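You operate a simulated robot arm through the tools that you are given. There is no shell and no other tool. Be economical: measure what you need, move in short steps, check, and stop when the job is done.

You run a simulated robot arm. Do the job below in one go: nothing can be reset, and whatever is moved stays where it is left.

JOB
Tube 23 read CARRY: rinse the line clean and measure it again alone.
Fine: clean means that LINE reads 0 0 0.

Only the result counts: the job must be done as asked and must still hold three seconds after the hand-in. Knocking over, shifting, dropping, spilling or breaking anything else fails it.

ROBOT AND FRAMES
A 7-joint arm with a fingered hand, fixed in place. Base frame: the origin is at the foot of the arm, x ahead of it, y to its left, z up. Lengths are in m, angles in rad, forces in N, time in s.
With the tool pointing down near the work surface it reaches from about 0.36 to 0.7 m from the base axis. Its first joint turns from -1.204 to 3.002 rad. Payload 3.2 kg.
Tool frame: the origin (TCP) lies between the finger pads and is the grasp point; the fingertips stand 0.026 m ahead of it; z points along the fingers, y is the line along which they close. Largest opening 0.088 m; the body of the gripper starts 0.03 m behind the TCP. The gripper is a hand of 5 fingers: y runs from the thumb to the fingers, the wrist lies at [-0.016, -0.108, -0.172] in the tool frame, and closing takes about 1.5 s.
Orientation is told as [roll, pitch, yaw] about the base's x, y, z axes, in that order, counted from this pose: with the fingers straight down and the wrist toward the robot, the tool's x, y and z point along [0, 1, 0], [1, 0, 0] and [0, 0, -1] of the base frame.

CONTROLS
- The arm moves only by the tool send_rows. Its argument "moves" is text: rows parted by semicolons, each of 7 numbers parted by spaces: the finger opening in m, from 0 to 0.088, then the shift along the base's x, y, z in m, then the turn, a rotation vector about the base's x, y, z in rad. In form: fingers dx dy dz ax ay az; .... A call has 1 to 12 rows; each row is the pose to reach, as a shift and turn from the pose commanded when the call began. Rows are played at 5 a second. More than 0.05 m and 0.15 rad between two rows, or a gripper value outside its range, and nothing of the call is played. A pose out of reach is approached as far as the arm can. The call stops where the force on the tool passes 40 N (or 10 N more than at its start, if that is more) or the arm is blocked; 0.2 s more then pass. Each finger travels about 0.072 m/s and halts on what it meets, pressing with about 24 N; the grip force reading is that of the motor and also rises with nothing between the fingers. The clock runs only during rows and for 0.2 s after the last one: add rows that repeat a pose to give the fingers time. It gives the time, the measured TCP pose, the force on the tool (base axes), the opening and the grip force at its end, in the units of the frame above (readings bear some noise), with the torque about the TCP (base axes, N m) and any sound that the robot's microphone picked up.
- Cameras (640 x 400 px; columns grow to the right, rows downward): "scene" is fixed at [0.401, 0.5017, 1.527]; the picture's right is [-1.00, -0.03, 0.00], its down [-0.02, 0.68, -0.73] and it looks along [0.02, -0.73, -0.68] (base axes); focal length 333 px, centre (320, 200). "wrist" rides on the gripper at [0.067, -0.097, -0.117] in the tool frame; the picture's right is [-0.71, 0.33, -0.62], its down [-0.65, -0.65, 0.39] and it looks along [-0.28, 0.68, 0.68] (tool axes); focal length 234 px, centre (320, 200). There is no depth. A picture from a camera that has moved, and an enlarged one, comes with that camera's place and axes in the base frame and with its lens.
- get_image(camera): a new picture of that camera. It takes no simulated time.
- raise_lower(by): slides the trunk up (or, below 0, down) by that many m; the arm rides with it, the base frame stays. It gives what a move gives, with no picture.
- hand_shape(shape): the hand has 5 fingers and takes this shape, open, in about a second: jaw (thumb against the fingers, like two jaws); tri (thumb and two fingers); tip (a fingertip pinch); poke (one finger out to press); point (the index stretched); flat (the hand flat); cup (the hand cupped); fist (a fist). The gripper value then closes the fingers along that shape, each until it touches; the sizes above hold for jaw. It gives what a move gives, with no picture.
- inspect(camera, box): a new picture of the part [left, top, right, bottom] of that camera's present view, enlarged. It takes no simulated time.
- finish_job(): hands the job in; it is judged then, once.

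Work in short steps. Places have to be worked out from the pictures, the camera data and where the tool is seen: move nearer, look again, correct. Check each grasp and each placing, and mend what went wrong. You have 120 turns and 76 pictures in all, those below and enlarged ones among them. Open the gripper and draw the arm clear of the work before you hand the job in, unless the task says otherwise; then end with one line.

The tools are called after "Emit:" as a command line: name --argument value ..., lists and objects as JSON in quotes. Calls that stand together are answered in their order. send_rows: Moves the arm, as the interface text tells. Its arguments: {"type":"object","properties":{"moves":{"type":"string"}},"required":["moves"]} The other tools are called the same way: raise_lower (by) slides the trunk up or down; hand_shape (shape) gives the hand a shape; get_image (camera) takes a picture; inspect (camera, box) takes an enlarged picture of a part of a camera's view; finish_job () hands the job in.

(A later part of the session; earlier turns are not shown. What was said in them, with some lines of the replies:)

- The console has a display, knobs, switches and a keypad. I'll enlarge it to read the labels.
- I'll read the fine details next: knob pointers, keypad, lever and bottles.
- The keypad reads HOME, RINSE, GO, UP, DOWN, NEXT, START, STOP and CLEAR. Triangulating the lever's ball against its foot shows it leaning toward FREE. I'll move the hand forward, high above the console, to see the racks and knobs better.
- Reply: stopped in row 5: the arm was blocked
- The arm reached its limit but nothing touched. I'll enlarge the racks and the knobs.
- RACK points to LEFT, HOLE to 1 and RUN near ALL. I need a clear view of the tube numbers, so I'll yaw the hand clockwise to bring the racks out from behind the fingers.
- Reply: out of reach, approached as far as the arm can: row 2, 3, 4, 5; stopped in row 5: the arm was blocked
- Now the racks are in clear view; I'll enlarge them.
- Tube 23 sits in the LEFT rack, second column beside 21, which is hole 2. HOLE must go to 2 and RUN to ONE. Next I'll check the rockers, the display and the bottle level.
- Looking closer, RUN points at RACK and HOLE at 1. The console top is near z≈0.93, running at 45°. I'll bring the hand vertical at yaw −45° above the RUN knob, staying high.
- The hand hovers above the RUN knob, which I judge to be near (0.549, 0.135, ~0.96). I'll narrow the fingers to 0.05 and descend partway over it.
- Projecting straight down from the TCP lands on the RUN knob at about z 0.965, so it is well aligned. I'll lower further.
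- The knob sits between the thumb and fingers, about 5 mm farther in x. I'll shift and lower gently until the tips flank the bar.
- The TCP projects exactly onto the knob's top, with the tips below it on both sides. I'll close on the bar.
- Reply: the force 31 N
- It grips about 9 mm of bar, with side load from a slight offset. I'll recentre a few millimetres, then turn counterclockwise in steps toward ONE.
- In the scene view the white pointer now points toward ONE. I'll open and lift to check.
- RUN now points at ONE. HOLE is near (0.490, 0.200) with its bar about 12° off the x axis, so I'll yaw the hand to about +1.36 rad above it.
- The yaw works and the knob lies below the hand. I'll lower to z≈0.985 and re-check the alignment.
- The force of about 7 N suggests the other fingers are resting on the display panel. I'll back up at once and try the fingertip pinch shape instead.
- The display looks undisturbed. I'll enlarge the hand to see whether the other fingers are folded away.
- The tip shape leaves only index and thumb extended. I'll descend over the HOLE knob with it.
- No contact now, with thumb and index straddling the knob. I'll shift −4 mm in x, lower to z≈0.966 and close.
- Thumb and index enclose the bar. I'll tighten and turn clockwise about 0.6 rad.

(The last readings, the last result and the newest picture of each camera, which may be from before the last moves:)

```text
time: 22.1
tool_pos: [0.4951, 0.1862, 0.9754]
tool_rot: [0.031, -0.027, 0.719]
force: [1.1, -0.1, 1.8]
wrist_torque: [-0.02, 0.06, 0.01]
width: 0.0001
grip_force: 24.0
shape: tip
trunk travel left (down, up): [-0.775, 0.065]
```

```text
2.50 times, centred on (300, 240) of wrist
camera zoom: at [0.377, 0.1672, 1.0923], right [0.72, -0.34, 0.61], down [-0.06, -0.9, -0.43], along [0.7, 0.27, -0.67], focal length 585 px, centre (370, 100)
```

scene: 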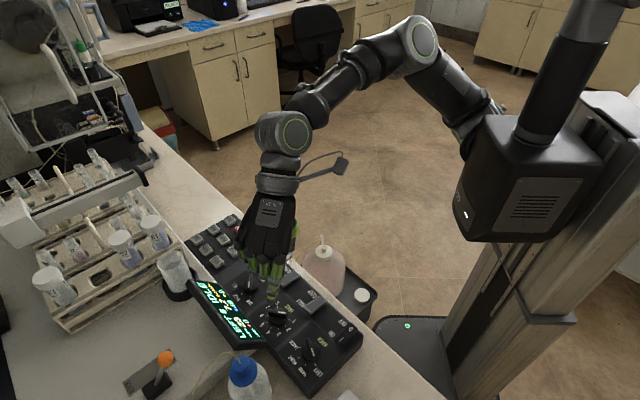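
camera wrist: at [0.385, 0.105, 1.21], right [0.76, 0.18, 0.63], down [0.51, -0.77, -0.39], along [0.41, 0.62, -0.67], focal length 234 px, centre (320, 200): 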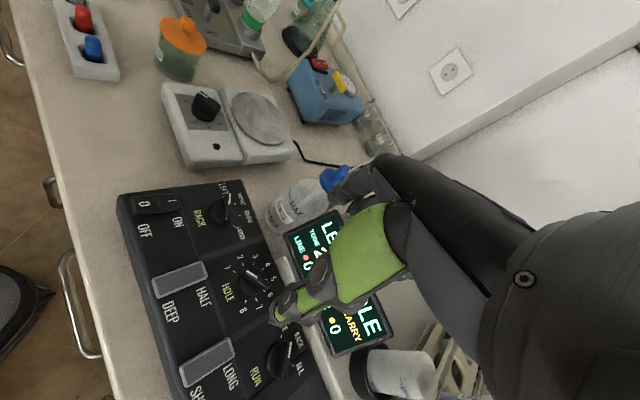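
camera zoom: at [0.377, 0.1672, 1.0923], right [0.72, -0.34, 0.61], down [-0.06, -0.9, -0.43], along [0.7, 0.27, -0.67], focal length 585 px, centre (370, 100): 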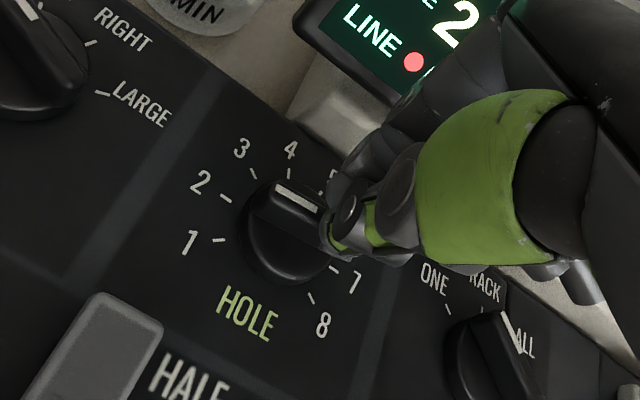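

The fingers slid off, but HOLE appears to point at 2. I'll lift away and verify both knobs.

Emit:
send_rows --moves "0.02 0 0 0.01 0 0 0; 0.04 0 0 0.03 0 0 0; 0.05 -0.01 -0.01 0.07 0 0 0; 0.05 -0.03 -0.03 0.11 0 0 0; 0.05 -0.05 -0.05 0.13 0 0 0"

Emit:
inspect --camera "scene" --box '[190, 240, 340, 370]'

Emit:
get_image --camera "wrist"

```text
time: 23.3
tool_pos: [0.4311, 0.15, 1.0966]
tool_rot: [-0.005, -0.004, 0.766]
force: [0.4, -0.5, 0.1]
wrist_torque: [-0.02, -0.06, 0.04]
width: 0.0494
grip_force: 0.1
shape: tip
trunk travel left (down, up): [-0.775, 0.065]
```

```text
3.08 times, centred on (265, 305) of scene
camera zoom: at [0.401, 0.5017, 1.527], right [-1.0, -0.03, 0.0], down [-0.02, 0.68, -0.73], along [0.02, -0.73, -0.68], focal length 1026 px, centre (489, -123)
```

zoom: 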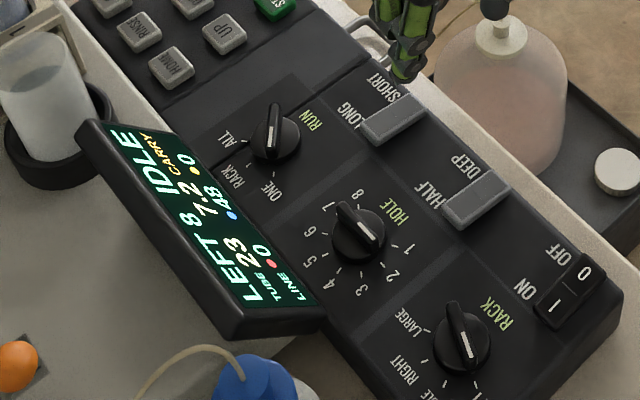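

```text
28 pictures are left
camera wrist: at [0.3124, 0.1301, 1.2139], right [0.72, -0.28, 0.63], down [-0.02, -0.92, -0.39], along [0.69, 0.27, -0.67], focal length 234 px, centre (320, 200)
```

wrist: 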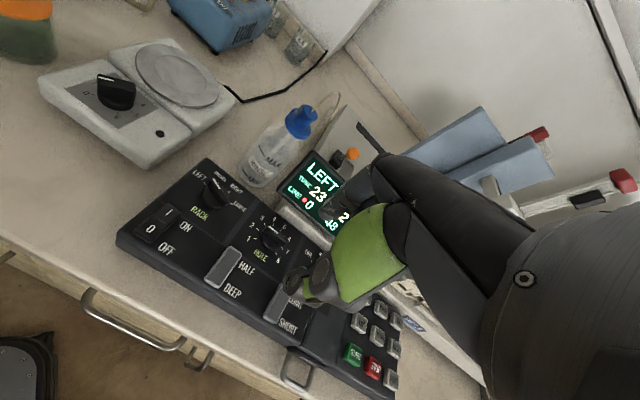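

HOLE is at 2, RUN at ONE and RACK at LEFT. Now I'll take the poke shape, turn back to yaw 0 and look from above the keypad.

Emit:
hand_shape --shape "poke"

Emit:
send_rows --moves "0.05 0.02 -0.02 0 0 0 -0.14; 0.05 0.05 -0.04 0 0 0 -0.28; 0.05 0.08 -0.06 0 0 0 -0.42; 0.05 0.11 -0.08 0 0 0 -0.56; 0.05 0.14 -0.1 0 0 0 -0.7; 0.05 0.17 -0.12 0 0 0 -0.77; 0.05 0.19 -0.12 0 0 0 -0.77; 0.05 0.19 -0.12 0 0 0 -0.77"

Emit:
get_image --camera "wrist"

Emit:
inspect --camera "scene" --box '[150, 170, 310, 290]'

```text
time: 24.2
tool_pos: [0.4327, 0.1521, 1.0965]
tool_rot: [-0.004, -0.004, 0.764]
force: [1.0, 0.5, -0.5]
wrist_torque: [-0.02, 0.0, 0.01]
width: 0.0
grip_force: 0.1
shape: poke
trunk travel left (down, up): [-0.775, 0.065]
```

```text
time: 26.0
tool_pos: [0.6264, 0.0215, 1.1087]
tool_rot: [0.026, -0.017, -0.024]
force: [-0.1, -0.4, 0.2]
wrist_torque: [0.02, 0.0, -0.01]
width: 0.0469
grip_force: 0.1
shape: jaw
trunk travel left (down, up): [-0.775, 0.065]
```

```text
27 pictures are left
camera wrist: at [0.5281, 0.0876, 1.2262], right [0.3, -0.73, 0.61], down [-0.66, -0.62, -0.42], along [0.69, -0.28, -0.67], focal length 234 px, centre (320, 200)
```

wrist: 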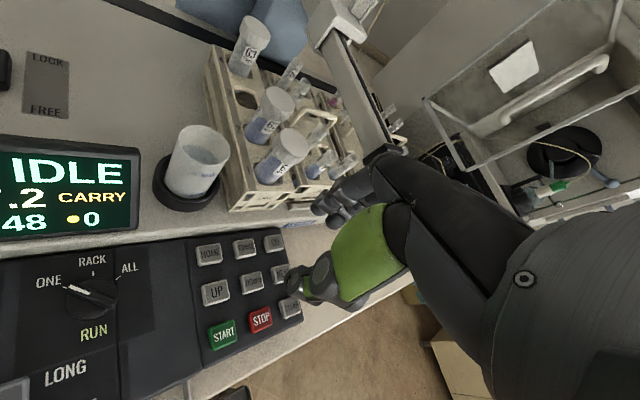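

```text
3.33 times, centred on (230, 230) of scene
camera zoom: at [0.401, 0.5017, 1.527], right [-1.0, -0.03, 0.0], down [-0.02, 0.68, -0.73], along [0.02, -0.73, -0.68], focal length 1111 px, centre (620, 100)
```

zoom: 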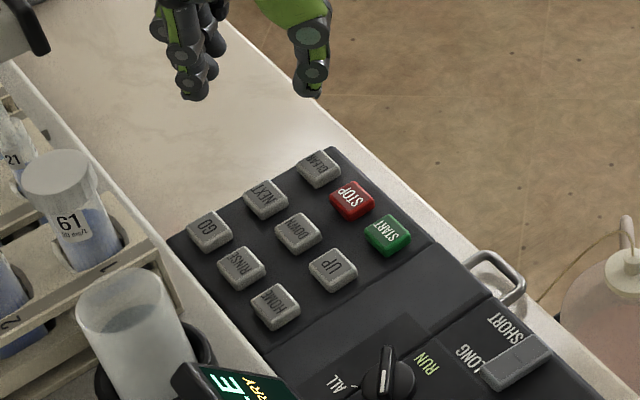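

Commanding an opening turned the hand back to jaw, so poke needs width 0. I'll set poke again and look.

Emit:
hand_shape --shape "poke"

Emit:
send_rows --moves "0 0.02 0.02 -0.02 0 0 0; 0 0.035 0.035 -0.05 0 0 0; 0 0.035 0.035 -0.05 0 0 0"

Emit:
get_image --camera "wrist"

Emit:
inspect --camera "scene" --box '[150, 170, 310, 290]'

```text
time: 26.9
tool_pos: [0.6277, 0.0195, 1.1035]
tool_rot: [0.024, -0.009, -0.024]
force: [-0.5, -0.3, -0.2]
wrist_torque: [0.02, 0.01, 0.03]
width: 0.0001
grip_force: 0.1
shape: poke
trunk travel left (down, up): [-0.775, 0.065]
```

```text
time: 27.7
tool_pos: [0.6595, 0.0586, 1.0475]
tool_rot: [0.001, -0.004, -0.017]
force: [0.0, -0.2, -0.8]
wrist_torque: [0.03, 0.01, -0.03]
width: 0.0001
grip_force: 13.0
shape: jaw
trunk travel left (down, up): [-0.775, 0.065]
```

```text
25 pictures are left
camera wrist: at [0.5622, 0.126, 1.1644], right [0.32, -0.71, 0.62], down [-0.66, -0.64, -0.39], along [0.68, -0.29, -0.67], focal length 234 px, centre (320, 200)
```

wrist: 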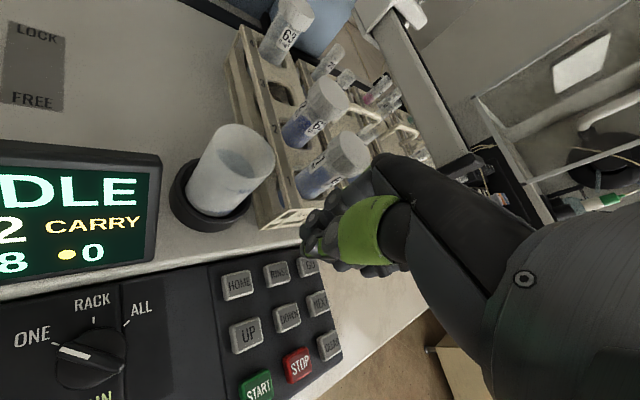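

```text
3.33 times, centred on (230, 230) of scene
camera zoom: at [0.401, 0.5017, 1.527], right [-1.0, -0.03, 0.0], down [-0.02, 0.68, -0.73], along [0.02, -0.73, -0.68], focal length 1111 px, centre (620, 100)
```

zoom: 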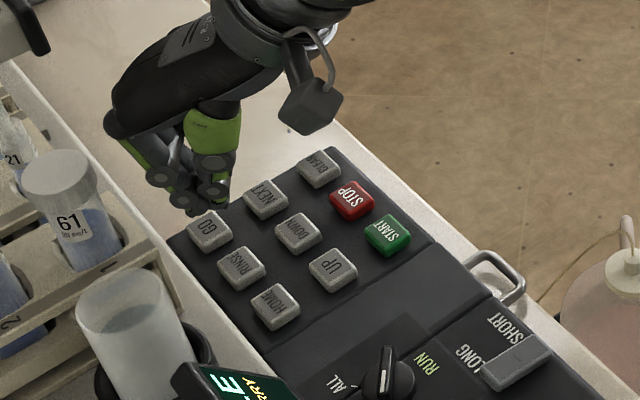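

Moves revert poke to jaw, but tip held, so I'll press with the closed tip pinch. RINSE is near (0.664, 0.050); I'll set tip and position over it.

Emit:
hand_shape --shape "tip"

Emit:
send_rows --moves "0.04 0.004 -0.008 0 0 0 0; 0.02 0.004 -0.008 0 0 0 0; 0 0.004 -0.008 0 0 0 0; 0 0.004 -0.008 -0.02 0 0 0; 0 0.004 -0.008 -0.04 0 0 0; 0 0.004 -0.008 -0.04 0 0 0"

Emit:
get_image --camera "wrist"

Emit:
inspect --camera "scene" --box '[170, 200, 270, 280]'

```text
time: 28.6
tool_pos: [0.6607, 0.0603, 1.0466]
tool_rot: [0.001, -0.002, -0.014]
force: [-0.4, -0.5, -0.4]
wrist_torque: [0.01, -0.03, 0.03]
width: 0.0879
grip_force: 0.0
shape: tip
trunk travel left (down, up): [-0.775, 0.065]
```

```text
time: 30.0
tool_pos: [0.6608, 0.0564, 1.0071]
tool_rot: [-0.004, -0.003, -0.008]
force: [0.6, -0.9, 0.3]
wrist_torque: [0.03, 0.02, 0.0]
width: 0.0002
grip_force: 23.6
shape: tip
trunk travel left (down, up): [-0.775, 0.065]
```

```text
23 pictures are left
camera wrist: at [0.5625, 0.1233, 1.1232], right [0.32, -0.71, 0.63], down [-0.66, -0.65, -0.39], along [0.68, -0.29, -0.67], focal length 234 px, centre (320, 200)
```

wrist: 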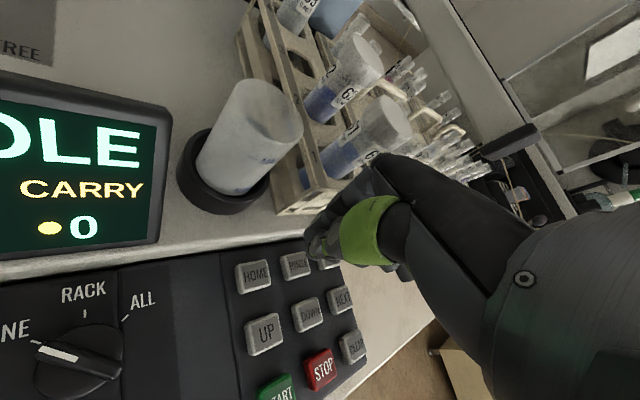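

```text
5.00 times, centred on (220, 240) of scene
camera zoom: at [0.401, 0.5017, 1.527], right [-1.0, -0.03, 0.0], down [-0.02, 0.68, -0.73], along [0.02, -0.73, -0.68], focal length 1666 px, centre (820, 0)
```

zoom: 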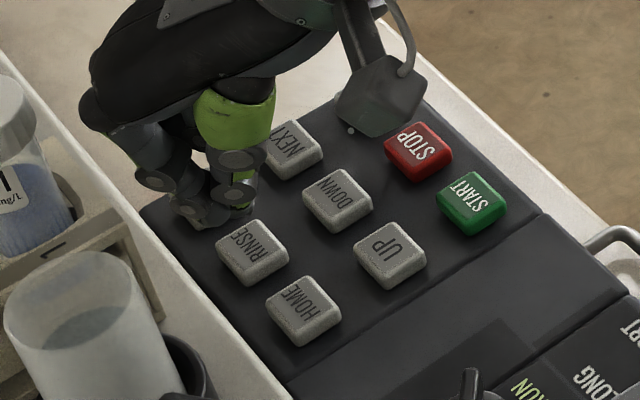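

The pinch tip is about 7 mm beyond RINSE. I'll correct and lower to just above the button.

Emit:
send_rows --moves "0 -0.004 -0.006 0 0 0 0; 0 -0.007 -0.008 -0.012 0 0 0; 0 -0.007 -0.008 -0.022 0 0 0; 0 -0.007 -0.008 -0.028 0 0 0; 0 -0.007 -0.008 -0.028 0 0 0"

Emit:
inspect --camera "scene" --box '[170, 200, 270, 280]'

```text
time: 31.2
tool_pos: [0.655, 0.0484, 0.9794]
tool_rot: [-0.001, -0.006, -0.008]
force: [-0.4, 0.5, -0.4]
wrist_torque: [-0.01, -0.02, 0.02]
width: 0.0
grip_force: 23.9
shape: tip
trunk travel left (down, up): [-0.775, 0.065]
```

```text
5.00 times, centred on (220, 240) of scene
camera zoom: at [0.401, 0.5017, 1.527], right [-1.0, -0.03, 0.0], down [-0.02, 0.68, -0.73], along [0.02, -0.73, -0.68], focal length 1666 px, centre (820, 0)
```

zoom: 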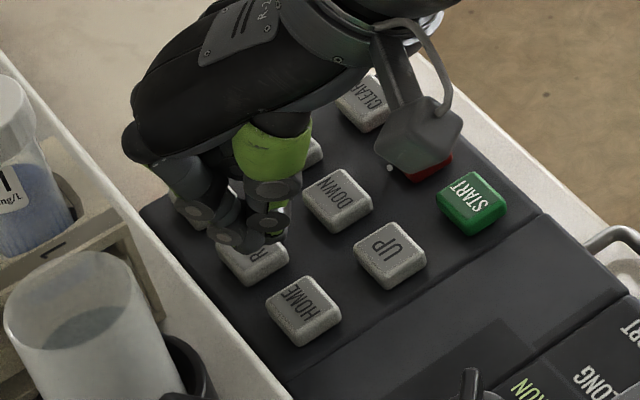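

The tip is right over RINSE. I'll press down in small steps and come back up.

Emit:
send_rows --moves "0 0 0 -0.005 0 0 0; 0 0 0 -0.009 0 0 0; 0 0 0 -0.012 0 0 0"

```text
time: 32.0
tool_pos: [0.6546, 0.049, 0.9666]
tool_rot: [-0.004, -0.005, -0.003]
force: [-0.3, -0.1, 0.0]
wrist_torque: [-0.02, 0.02, 0.0]
width: 0.0001
grip_force: 23.5
shape: tip
trunk travel left (down, up): [-0.775, 0.065]
```

No contact yet; I'll go on down.

Emit:
send_rows --moves "0 0 0 -0.004 0 0 0; 0 0 0 -0.007 0 0 0; 0 0 0 -0.01 0 0 0"

```text
time: 32.8
tool_pos: [0.6545, 0.0483, 0.9572]
tool_rot: [-0.006, -0.006, -0.005]
force: [-1.6, 0.5, 1.3]
wrist_torque: [0.01, 0.02, 0.01]
width: 0.0
grip_force: 23.6
shape: tip
trunk travel left (down, up): [-0.775, 0.065]
```

A light touch at z≈0.957. I'll press a few millimetres more.

Emit:
send_rows --moves "0 0 0 -0.003 0 0 0; 0 0 0 -0.006 0 0 0; 0 0 0 -0.006 0 0 0"

Emit:
inspect --camera "scene" --box '[130, 200, 290, 360]'

```text
time: 33.6
tool_pos: [0.6534, 0.0503, 0.953]
tool_rot: [-0.004, -0.008, -0.007]
force: [-1.3, 1.4, 6.9]
wrist_torque: [0.02, 0.04, -0.01]
width: 0.0001
grip_force: 23.9
shape: tip
trunk travel left (down, up): [-0.775, 0.065]
heard: click
```

```text
2.50 times, centred on (210, 280) of scene
camera zoom: at [0.401, 0.5017, 1.527], right [-1.0, -0.03, 0.0], down [-0.02, 0.68, -0.73], along [0.02, -0.73, -0.68], focal length 833 px, centre (595, 0)
```

zoom: 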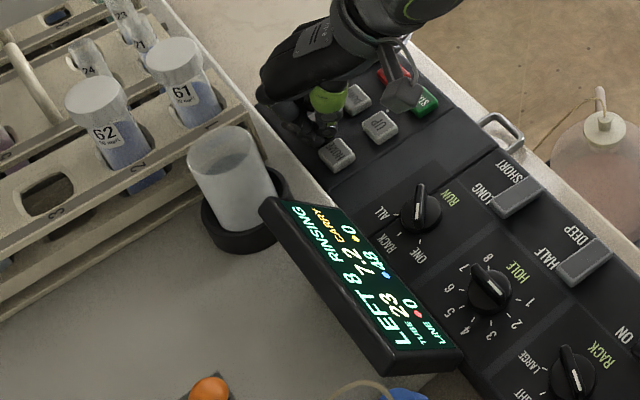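

Click heard, and the display says RINSING. I'll release, hold above and let time pass.

Emit:
send_rows --moves "0 0 0 0.015 0 0 0; 0 0 0 0.03 0 0 0; 0 0 0 0.03 0 0 0; 0 0 0 0.03 0 0 0; 0 0 0 0.03 0 0 0; 0 0 0 0.03 0 0 0; 0 0 0 0.03 0 0 0; 0 0 0 0.03 0 0 0; 0 0 0 0.03 0 0 0; 0 0 0 0.03 0 0 0; 0 0 0 0.03 0 0 0; 0 0 0 0.03 0 0 0"

Emit:
get_image --camera "scene"

```text
time: 36.2
tool_pos: [0.6547, 0.0489, 0.9818]
tool_rot: [-0.004, -0.006, -0.005]
force: [-0.5, -1.4, 0.3]
wrist_torque: [-0.03, -0.01, 0.01]
width: 0.0
grip_force: 24.2
shape: tip
trunk travel left (down, up): [-0.775, 0.065]
```

```text
19 pictures are left
```

scene: 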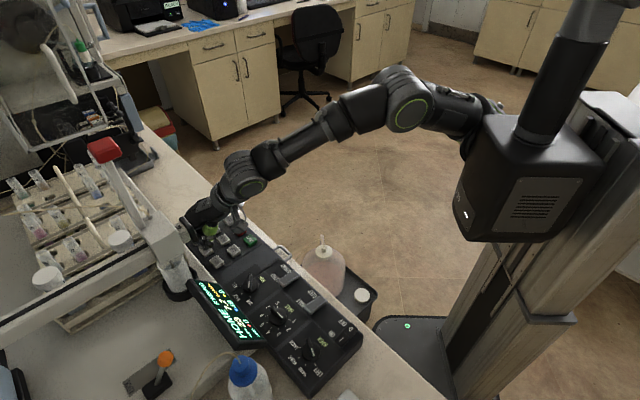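

The gantry is at the cup and still rinsing. I'll withdraw the hand a bit toward the robot and wait.

Emit:
send_rows --moves "0 -0.03 -0.02 0.02 0 0 0; 0 -0.06 -0.03 0.03 0 0 0; 0 -0.06 -0.03 0.03 0 0 0; 0 -0.06 -0.03 0.03 0 0 0; 0 -0.06 -0.03 0.03 0 0 0; 0 -0.06 -0.03 0.03 0 0 0; 0 -0.06 -0.03 0.03 0 0 0; 0 -0.06 -0.03 0.03 0 0 0; 0 -0.06 -0.03 0.03 0 0 0; 0 -0.06 -0.03 0.03 0 0 0; 0 -0.06 -0.03 0.03 0 0 0; 0 -0.06 -0.03 0.03 0 0 0"

Emit:
send_rows --moves "0 0 0 0 0 0 0; 0 0 0 0 0 0 0; 0 0 0 0 0 0 0; 0 0 0 0 0 0 0; 0 0 0 0 0 0 0; 0 0 0 0 0 0 0; 0 0 0 0 0 0 0; 0 0 0 0 0 0 0; 0 0 0 0 0 0 0; 0 0 0 0 0 0 0; 0 0 0 0 0 0 0; 0 0 0 0 0 0 0"

Emit:
inspect --camera "scene" --box '[130, 200, 290, 360]'

```text
time: 38.8
tool_pos: [0.5985, 0.01, 1.0186]
tool_rot: [0.032, -0.005, -0.033]
force: [0.3, -0.2, 0.2]
wrist_torque: [0.03, -0.02, -0.03]
width: 0.0001
grip_force: 24.3
shape: tip
trunk travel left (down, up): [-0.775, 0.065]
heard: click
```

```text
time: 41.4
tool_pos: [0.5977, 0.0108, 1.0194]
tool_rot: [0.032, -0.006, -0.03]
force: [0.0, -0.2, -0.2]
wrist_torque: [-0.01, 0.01, -0.02]
width: 0.0
grip_force: 24.0
shape: tip
trunk travel left (down, up): [-0.775, 0.065]
```

```text
2.50 times, centred on (210, 280) of scene
camera zoom: at [0.401, 0.5017, 1.527], right [-1.0, -0.03, 0.0], down [-0.02, 0.68, -0.73], along [0.02, -0.73, -0.68], focal length 833 px, centre (595, 0)
```

zoom: 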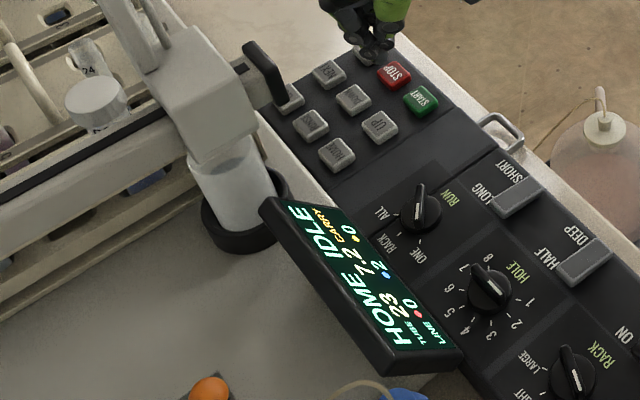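

LINE dropped from 48 to 2, so it needs one more rinse. I'll return above RINSE carefully, watching the gantry at the cup.

Emit:
send_rows --moves "0 0.03 0.015 0 0 0 0; 0 0.06 0.03 0 0 0 0; 0 0.06 0.03 -0.015 0 0 0; 0 0.06 0.03 -0.03 0 0 0; 0 0.06 0.03 -0.03 0 0 0"

Emit:
inspect --camera "scene" --box '[150, 190, 270, 290]'

```text
time: 42.6
tool_pos: [0.655, 0.0472, 0.9816]
tool_rot: [-0.004, -0.005, -0.008]
force: [-0.9, 0.1, 0.1]
wrist_torque: [-0.02, -0.01, -0.01]
width: 0.0
grip_force: 23.9
shape: tip
trunk travel left (down, up): [-0.775, 0.065]
```

```text
4.00 times, centred on (210, 240) of scene
camera zoom: at [0.401, 0.5017, 1.527], right [-1.0, -0.03, 0.0], down [-0.02, 0.68, -0.73], along [0.02, -0.73, -0.68], focal length 1333 px, centre (760, 40)
```

zoom: 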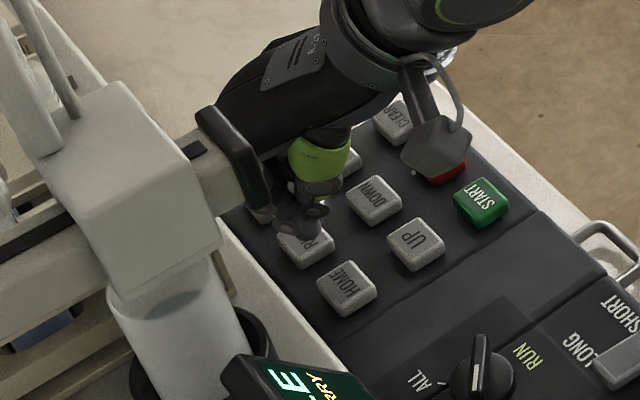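

The gantry's end cap is close beside the fingers. I'll shift 5 mm away from it and descend in small steps, watching the side force.

Emit:
send_rows --moves "0 -0.005 0 0 0 0 0; 0 -0.005 0 -0.006 0 0 0; 0 -0.005 0 -0.012 0 0 0"

Emit:
send_rows --moves "0 0 0 -0.004 0 0 0; 0 0 0 -0.008 0 0 0"

```text
time: 43.4
tool_pos: [0.6505, 0.049, 0.9705]
tool_rot: [0.0, -0.006, -0.007]
force: [0.1, -0.6, 0.0]
wrist_torque: [0.0, -0.01, 0.01]
width: 0.0002
grip_force: 24.2
shape: tip
trunk travel left (down, up): [-0.775, 0.065]
```

```text
time: 44.0
tool_pos: [0.6499, 0.0481, 0.9613]
tool_rot: [-0.006, -0.004, -0.004]
force: [-0.7, -0.7, 0.1]
wrist_torque: [-0.02, 0.0, 0.03]
width: 0.0
grip_force: 24.2
shape: tip
trunk travel left (down, up): [-0.775, 0.065]
```

No side force; I'll press now.

Emit:
send_rows --moves "0 0 0 -0.004 0 0 0; 0 0 0 -0.008 0 0 0; 0 0 0 -0.01 0 0 0"

```text
time: 44.8
tool_pos: [0.6499, 0.0474, 0.953]
tool_rot: [-0.004, -0.009, -0.005]
force: [-1.6, -0.4, 7.5]
wrist_torque: [-0.08, -0.03, -0.01]
width: 0.0002
grip_force: 23.8
shape: tip
trunk travel left (down, up): [-0.775, 0.065]
heard: click, click
```

Two clicks heard. I'll lift, retreat, wait and read the display.

Emit:
send_rows --moves "0 0 0 0.015 0 0 0; 0 0 0 0.04 0 0 0; 0 -0.03 -0.015 0.06 0 0 0; 0 -0.055 -0.03 0.06 0 0 0; 0 -0.055 -0.03 0.06 0 0 0; 0 -0.055 -0.03 0.06 0 0 0; 0 -0.055 -0.03 0.06 0 0 0; 0 -0.055 -0.03 0.06 0 0 0; 0 -0.055 -0.03 0.06 0 0 0; 0 -0.055 -0.03 0.06 0 0 0; 0 -0.055 -0.03 0.06 0 0 0; 0 -0.055 -0.03 0.06 0 0 0"

Emit:
send_rows --moves "0 0 0 0 0 0 0; 0 0 0 0 0 0 0; 0 0 0 0 0 0 0; 0 0 0 0 0 0 0; 0 0 0 0 0 0 0; 0 0 0 0 0 0 0; 0 0 0 0 0 0 0; 0 0 0 0 0 0 0; 0 0 0 0 0 0 0; 0 0 0 0 0 0 0; 0 0 0 0 0 0 0; 0 0 0 0 0 0 0"

Emit:
inspect --camera "scene" --box '[130, 200, 290, 360]'

```text
time: 47.4
tool_pos: [0.5976, 0.0097, 1.017]
tool_rot: [0.028, -0.003, -0.035]
force: [-0.3, -0.4, 0.3]
wrist_torque: [0.02, 0.01, 0.02]
width: 0.0
grip_force: 23.9
shape: tip
trunk travel left (down, up): [-0.775, 0.065]
heard: click
```

```text
time: 50.0
tool_pos: [0.5987, 0.0106, 1.0177]
tool_rot: [0.033, -0.007, -0.032]
force: [-0.5, -0.7, 0.1]
wrist_torque: [0.01, 0.01, -0.01]
width: 0.0004
grip_force: 23.7
shape: tip
trunk travel left (down, up): [-0.775, 0.065]
```

```text
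2.50 times, centred on (210, 280) of scene
camera zoom: at [0.401, 0.5017, 1.527], right [-1.0, -0.03, 0.0], down [-0.02, 0.68, -0.73], along [0.02, -0.73, -0.68], focal length 833 px, centre (595, 0)
```

zoom: 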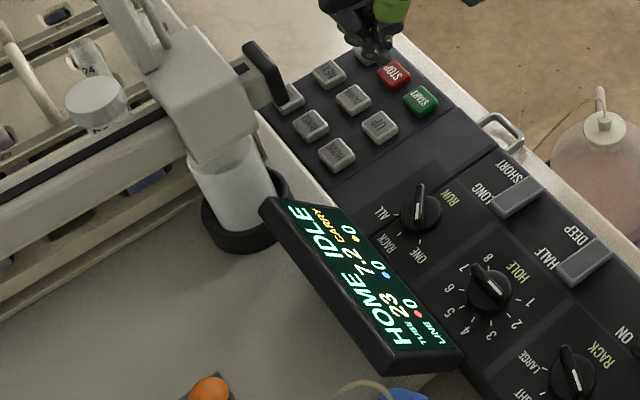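

LINE now reads 0 0 0 and IDLE. I'll move over START, at TCP about (0.560, 0.017), and check before pressing.

Emit:
send_rows --moves "0 -0.02 0.003 0 -0.015 0 0.015; 0 -0.038 0.006 0 -0.03 0 0.03; 0 -0.038 0.006 -0.02 -0.03 0 0.03; 0 -0.038 0.006 -0.036 -0.03 0 0.03; 0 -0.038 0.006 -0.036 -0.03 0 0.03"

Emit:
inspect --camera "scene" --box '[200, 200, 300, 280]'

Emit:
inspect --camera "wrist" --box '[200, 140, 400, 340]'

```text
time: 51.2
tool_pos: [0.5645, 0.0191, 0.9939]
tool_rot: [0.028, -0.024, -0.008]
force: [-0.8, -0.7, 0.0]
wrist_torque: [-0.01, -0.03, 0.0]
width: 0.0
grip_force: 23.5
shape: tip
trunk travel left (down, up): [-0.775, 0.065]
```

```text
5.00 times, centred on (250, 240) of scene
camera zoom: at [0.401, 0.5017, 1.527], right [-1.0, -0.03, 0.0], down [-0.02, 0.68, -0.73], along [0.02, -0.73, -0.68], focal length 1666 px, centre (670, 0)
```

zoom: 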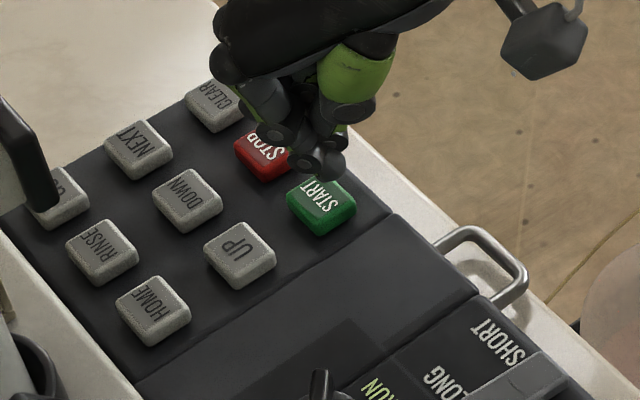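

```text
2.00 times, centred on (300, 240) of wrist
camera zoom: at [0.4645, 0.0833, 1.1114], right [0.31, -0.73, 0.61], down [-0.65, -0.63, -0.42], along [0.69, -0.27, -0.67], focal length 468 px, centre (360, 120)
```

zoom: 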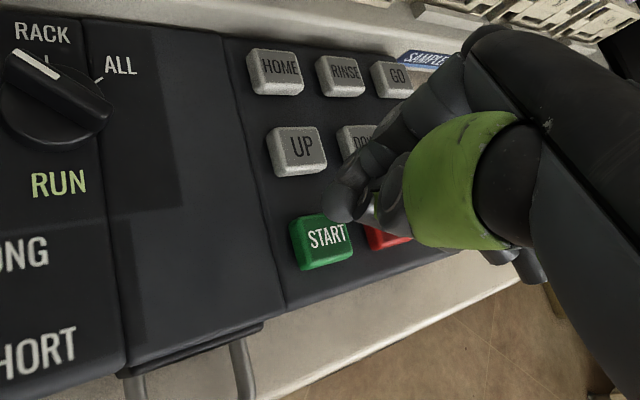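

The tip lines up with START, but a folded finger points toward STOP. I'll yaw +0.5 so that finger falls between the keys, then check.

Emit:
send_rows --moves "0 -0.002 -0.001 0 0 0 0.13; 0 -0.004 -0.002 0 0 0 0.26; 0 -0.005 -0.003 0 0 0 0.39; 0 -0.0055 -0.004 0 0 0 0.5; 0 -0.0055 -0.004 0 0 0 0.5; 0 -0.0055 -0.004 0 0 0 0.5"

Emit:
inspect --camera "scene" --box '[200, 200, 300, 280]'

```text
time: 52.6
tool_pos: [0.5517, 0.0209, 0.9746]
tool_rot: [-0.035, -0.005, 0.524]
force: [-0.6, -0.3, 0.4]
wrist_torque: [0.0, 0.01, 0.01]
width: 0.0001
grip_force: 24.5
shape: tip
trunk travel left (down, up): [-0.775, 0.065]
```

```text
5.00 times, centred on (250, 240) of scene
camera zoom: at [0.401, 0.5017, 1.527], right [-1.0, -0.03, 0.0], down [-0.02, 0.68, -0.73], along [0.02, -0.73, -0.68], focal length 1666 px, centre (670, 0)
```

zoom: 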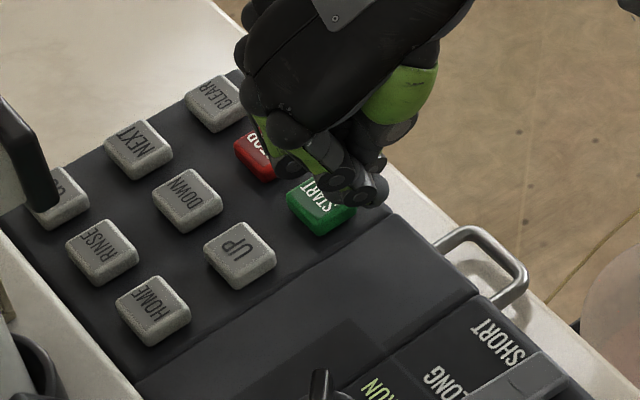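

The tip must shift about +9 mm in x, biased to the side of START away from STOP. Then I'll descend gently.

Emit:
send_rows --moves "0 0.005 0 0.004 0 0 0; 0 0.009 0 0.002 0 0 0; 0 0.009 0 -0.004 0 0 0; 0 0.009 0 -0.008 0 0 0; 0 0.009 0 -0.008 0 0 0"

Emit:
inspect --camera "scene" --box '[200, 200, 300, 280]'

```text
time: 53.8
tool_pos: [0.5598, 0.0196, 0.9659]
tool_rot: [-0.035, -0.006, 0.526]
force: [-0.4, -0.1, -0.5]
wrist_torque: [-0.01, 0.01, 0.03]
width: 0.0001
grip_force: 23.9
shape: tip
trunk travel left (down, up): [-0.775, 0.065]
```

```text
5.00 times, centred on (250, 240) of scene
camera zoom: at [0.401, 0.5017, 1.527], right [-1.0, -0.03, 0.0], down [-0.02, 0.68, -0.73], along [0.02, -0.73, -0.68], focal length 1666 px, centre (670, 0)
```

zoom: 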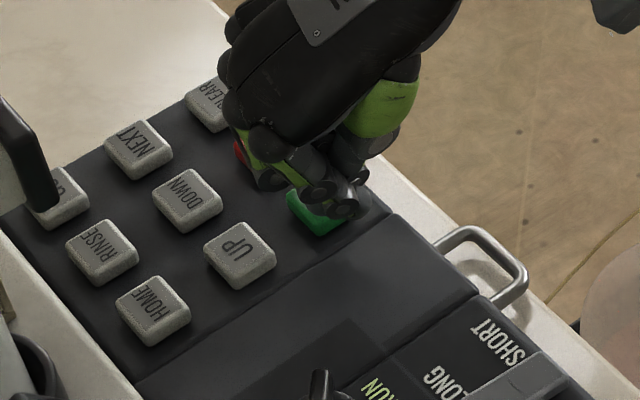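

The tip is on START. I'll press it now.

Emit:
send_rows --moves "0 0 0.001 -0.004 0 0 0; 0 0 0.001 -0.008 0 0 0; 0 0 0.001 -0.012 0 0 0; 0 0 0.001 -0.014 0 0 0"

Emit:
inspect --camera "scene" --box '[130, 200, 290, 360]'

```text
time: 54.8
tool_pos: [0.5604, 0.0202, 0.9549]
tool_rot: [-0.036, -0.011, 0.525]
force: [-0.2, 0.1, 8.7]
wrist_torque: [-0.03, -0.04, -0.03]
width: 0.0002
grip_force: 24.0
shape: tip
trunk travel left (down, up): [-0.775, 0.065]
heard: click
```

```text
2.50 times, centred on (210, 280) of scene
camera zoom: at [0.401, 0.5017, 1.527], right [-1.0, -0.03, 0.0], down [-0.02, 0.68, -0.73], along [0.02, -0.73, -0.68], focal length 833 px, centre (595, 0)
```

zoom: 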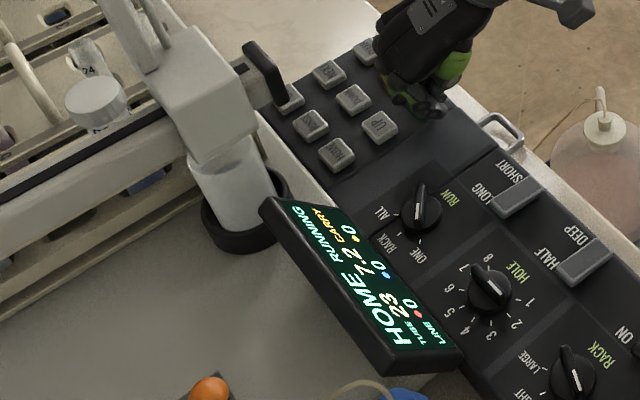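

The display shows RUNNING. I'll lift straight up, withdraw clear and wait.

Emit:
send_rows --moves "0 0 0 0.015 0 0 0; 0 0 0 0.045 0 0 0; 0 -0.03 -0.02 0.08 0 0 0; 0 -0.06 -0.04 0.11 0 0 0; 0 -0.09 -0.05 0.13 0 0 0; 0 -0.11 -0.05 0.14 0 0 0; 0 -0.11 -0.05 0.14 0 0 0; 0 -0.11 -0.05 0.14 0 0 0; 0 -0.11 -0.05 0.14 0 0 0; 0 -0.11 -0.05 0.14 0 0 0; 0 -0.11 -0.05 0.14 0 0 0; 0 -0.11 -0.05 0.14 0 0 0"

Emit:
send_rows --moves "0.04 0 0 0 0 0 0; 0.08 0 0 0 0 0 0; 0.08 0 0 0 0 0 0; 0.08 0 0 0 0 0 0; 0.08 0 0 0 0 0 0; 0.08 0 0 0 0 0 0; 0.08 0 0 0 0 0 0; 0.08 0 0 0 0 0 0; 0.08 0 0 0 0 0 0; 0.08 0 0 0 0 0 0; 0.08 0 0 0 0 0 0; 0.08 0 0 0 0 0 0"

Emit:
send_rows --moves "0.08 0 0 0 0 0 0; 0.08 0 0 0 0 0 0; 0.08 0 0 0 0 0 0; 0.08 0 0 0 0 0 0; 0.08 0 0 0 0 0 0; 0.08 0 0 0 0 0 0; 0.08 0 0 0 0 0 0; 0.08 0 0 0 0 0 0; 0.08 0 0 0 0 0 0; 0.08 0 0 0 0 0 0; 0.08 0 0 0 0 0 0; 0.08 0 0 0 0 0 0"

Emit:
get_image --camera "scene"

```text
refused: row 3 steps farther than a row can; nothing moved
```

```text
time: 57.4
tool_pos: [0.5576, 0.0195, 0.9533]
tool_rot: [-0.035, -0.006, 0.525]
force: [-11.9, -5.6, -2.1]
wrist_torque: [-0.13, 0.24, -0.01]
width: 0.0648
grip_force: 0.1
shape: tip
trunk travel left (down, up): [-0.775, 0.065]
```

```text
time: 60.0
tool_pos: [0.5581, 0.0201, 0.9534]
tool_rot: [-0.034, -0.006, 0.525]
force: [-12.4, -5.5, -2.6]
wrist_torque: [-0.14, 0.28, 0.02]
width: 0.065
grip_force: 0.0
shape: tip
trunk travel left (down, up): [-0.775, 0.065]
```

```text
10 pictures are left
```

scene: 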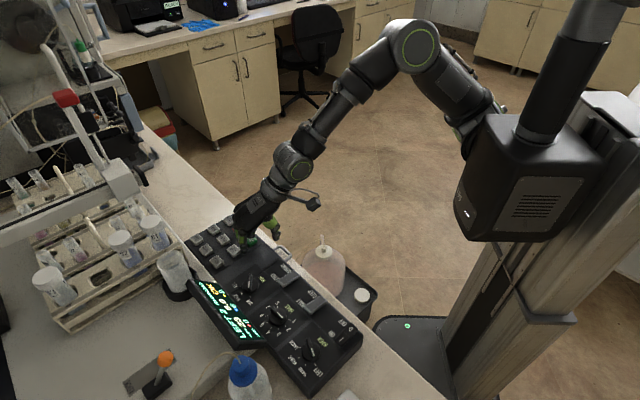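

The withdrawal was refused for too large a step, and the fingers opened down at the panel, pressing sideways on something. No click was heard. I'll close a little and lift straight up.

Emit:
send_rows --moves "0.04 0 0 0 0 0 0; 0.02 0 0 0 0 0 0; 0.01 0 0 0 0 0 0; 0.01 0 0 0.015 0 0 0; 0.01 0 0 0.045 0 0 0; 0.01 -0.02 -0.01 0.08 0 0 0; 0.01 -0.04 -0.02 0.11 0 0 0; 0.01 -0.07 -0.03 0.13 0 0 0; 0.01 -0.1 -0.04 0.14 0 0 0; 0.01 -0.1 -0.04 0.14 0 0 0"

Emit:
inspect --camera "scene" --box '[130, 200, 330, 360]'

```text
time: 62.2
tool_pos: [0.4629, -0.0169, 1.0948]
tool_rot: [-0.034, -0.004, 0.525]
force: [0.2, -0.1, 0.4]
wrist_torque: [-0.04, 0.02, -0.02]
width: 0.0102
grip_force: 0.1
shape: tip
trunk travel left (down, up): [-0.775, 0.065]
```

```text
2.50 times, centred on (230, 280) of scene
camera zoom: at [0.401, 0.5017, 1.527], right [-1.0, -0.03, 0.0], down [-0.02, 0.68, -0.73], along [0.02, -0.73, -0.68], focal length 833 px, centre (545, 0)
```

zoom: 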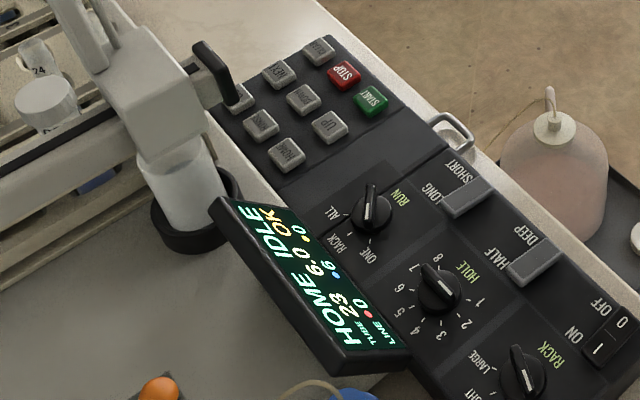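

The result is TUBE 23: 6.0 OK, HOME IDLE, measured alone from a line that read 0 0 0, and the console has not shifted. I'll open the hand, draw back clear and check the scene once more.

Emit:
send_rows --moves "0.04 -0.02 0 0.02 0 0 0; 0.08 -0.03 -0.02 0.05 0 0 0; 0.085 -0.03 -0.04 0.08 0 0 0; 0.085 -0.03 -0.05 0.1 0 0 0; 0.085 -0.03 -0.05 0.1 0 0 0"

Emit:
get_image --camera "scene"

```text
time: 63.4
tool_pos: [0.431, -0.0698, 1.1935]
tool_rot: [-0.033, -0.005, 0.526]
force: [-0.9, -0.5, -0.2]
wrist_torque: [0.05, 0.0, -0.02]
width: 0.0848
grip_force: 0.1
shape: tip
trunk travel left (down, up): [-0.775, 0.065]
```

```text
8 pictures are left
```

scene: 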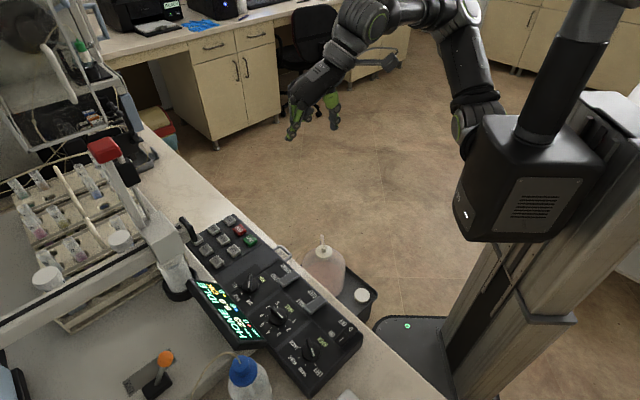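

The hand is open and clear, everything stands in place, and the machine is idle at HOME. I'm handing in.

Emit:
finish_job

```text
The job is handed in.
```

Tube 23 (LEFT rack, hole 2) was measured again alone and now reads 6.0 OK, after two rinses brought LINE to 0 0 0; LINE showed 0 6 0 after the measurement and I did not rinse again.
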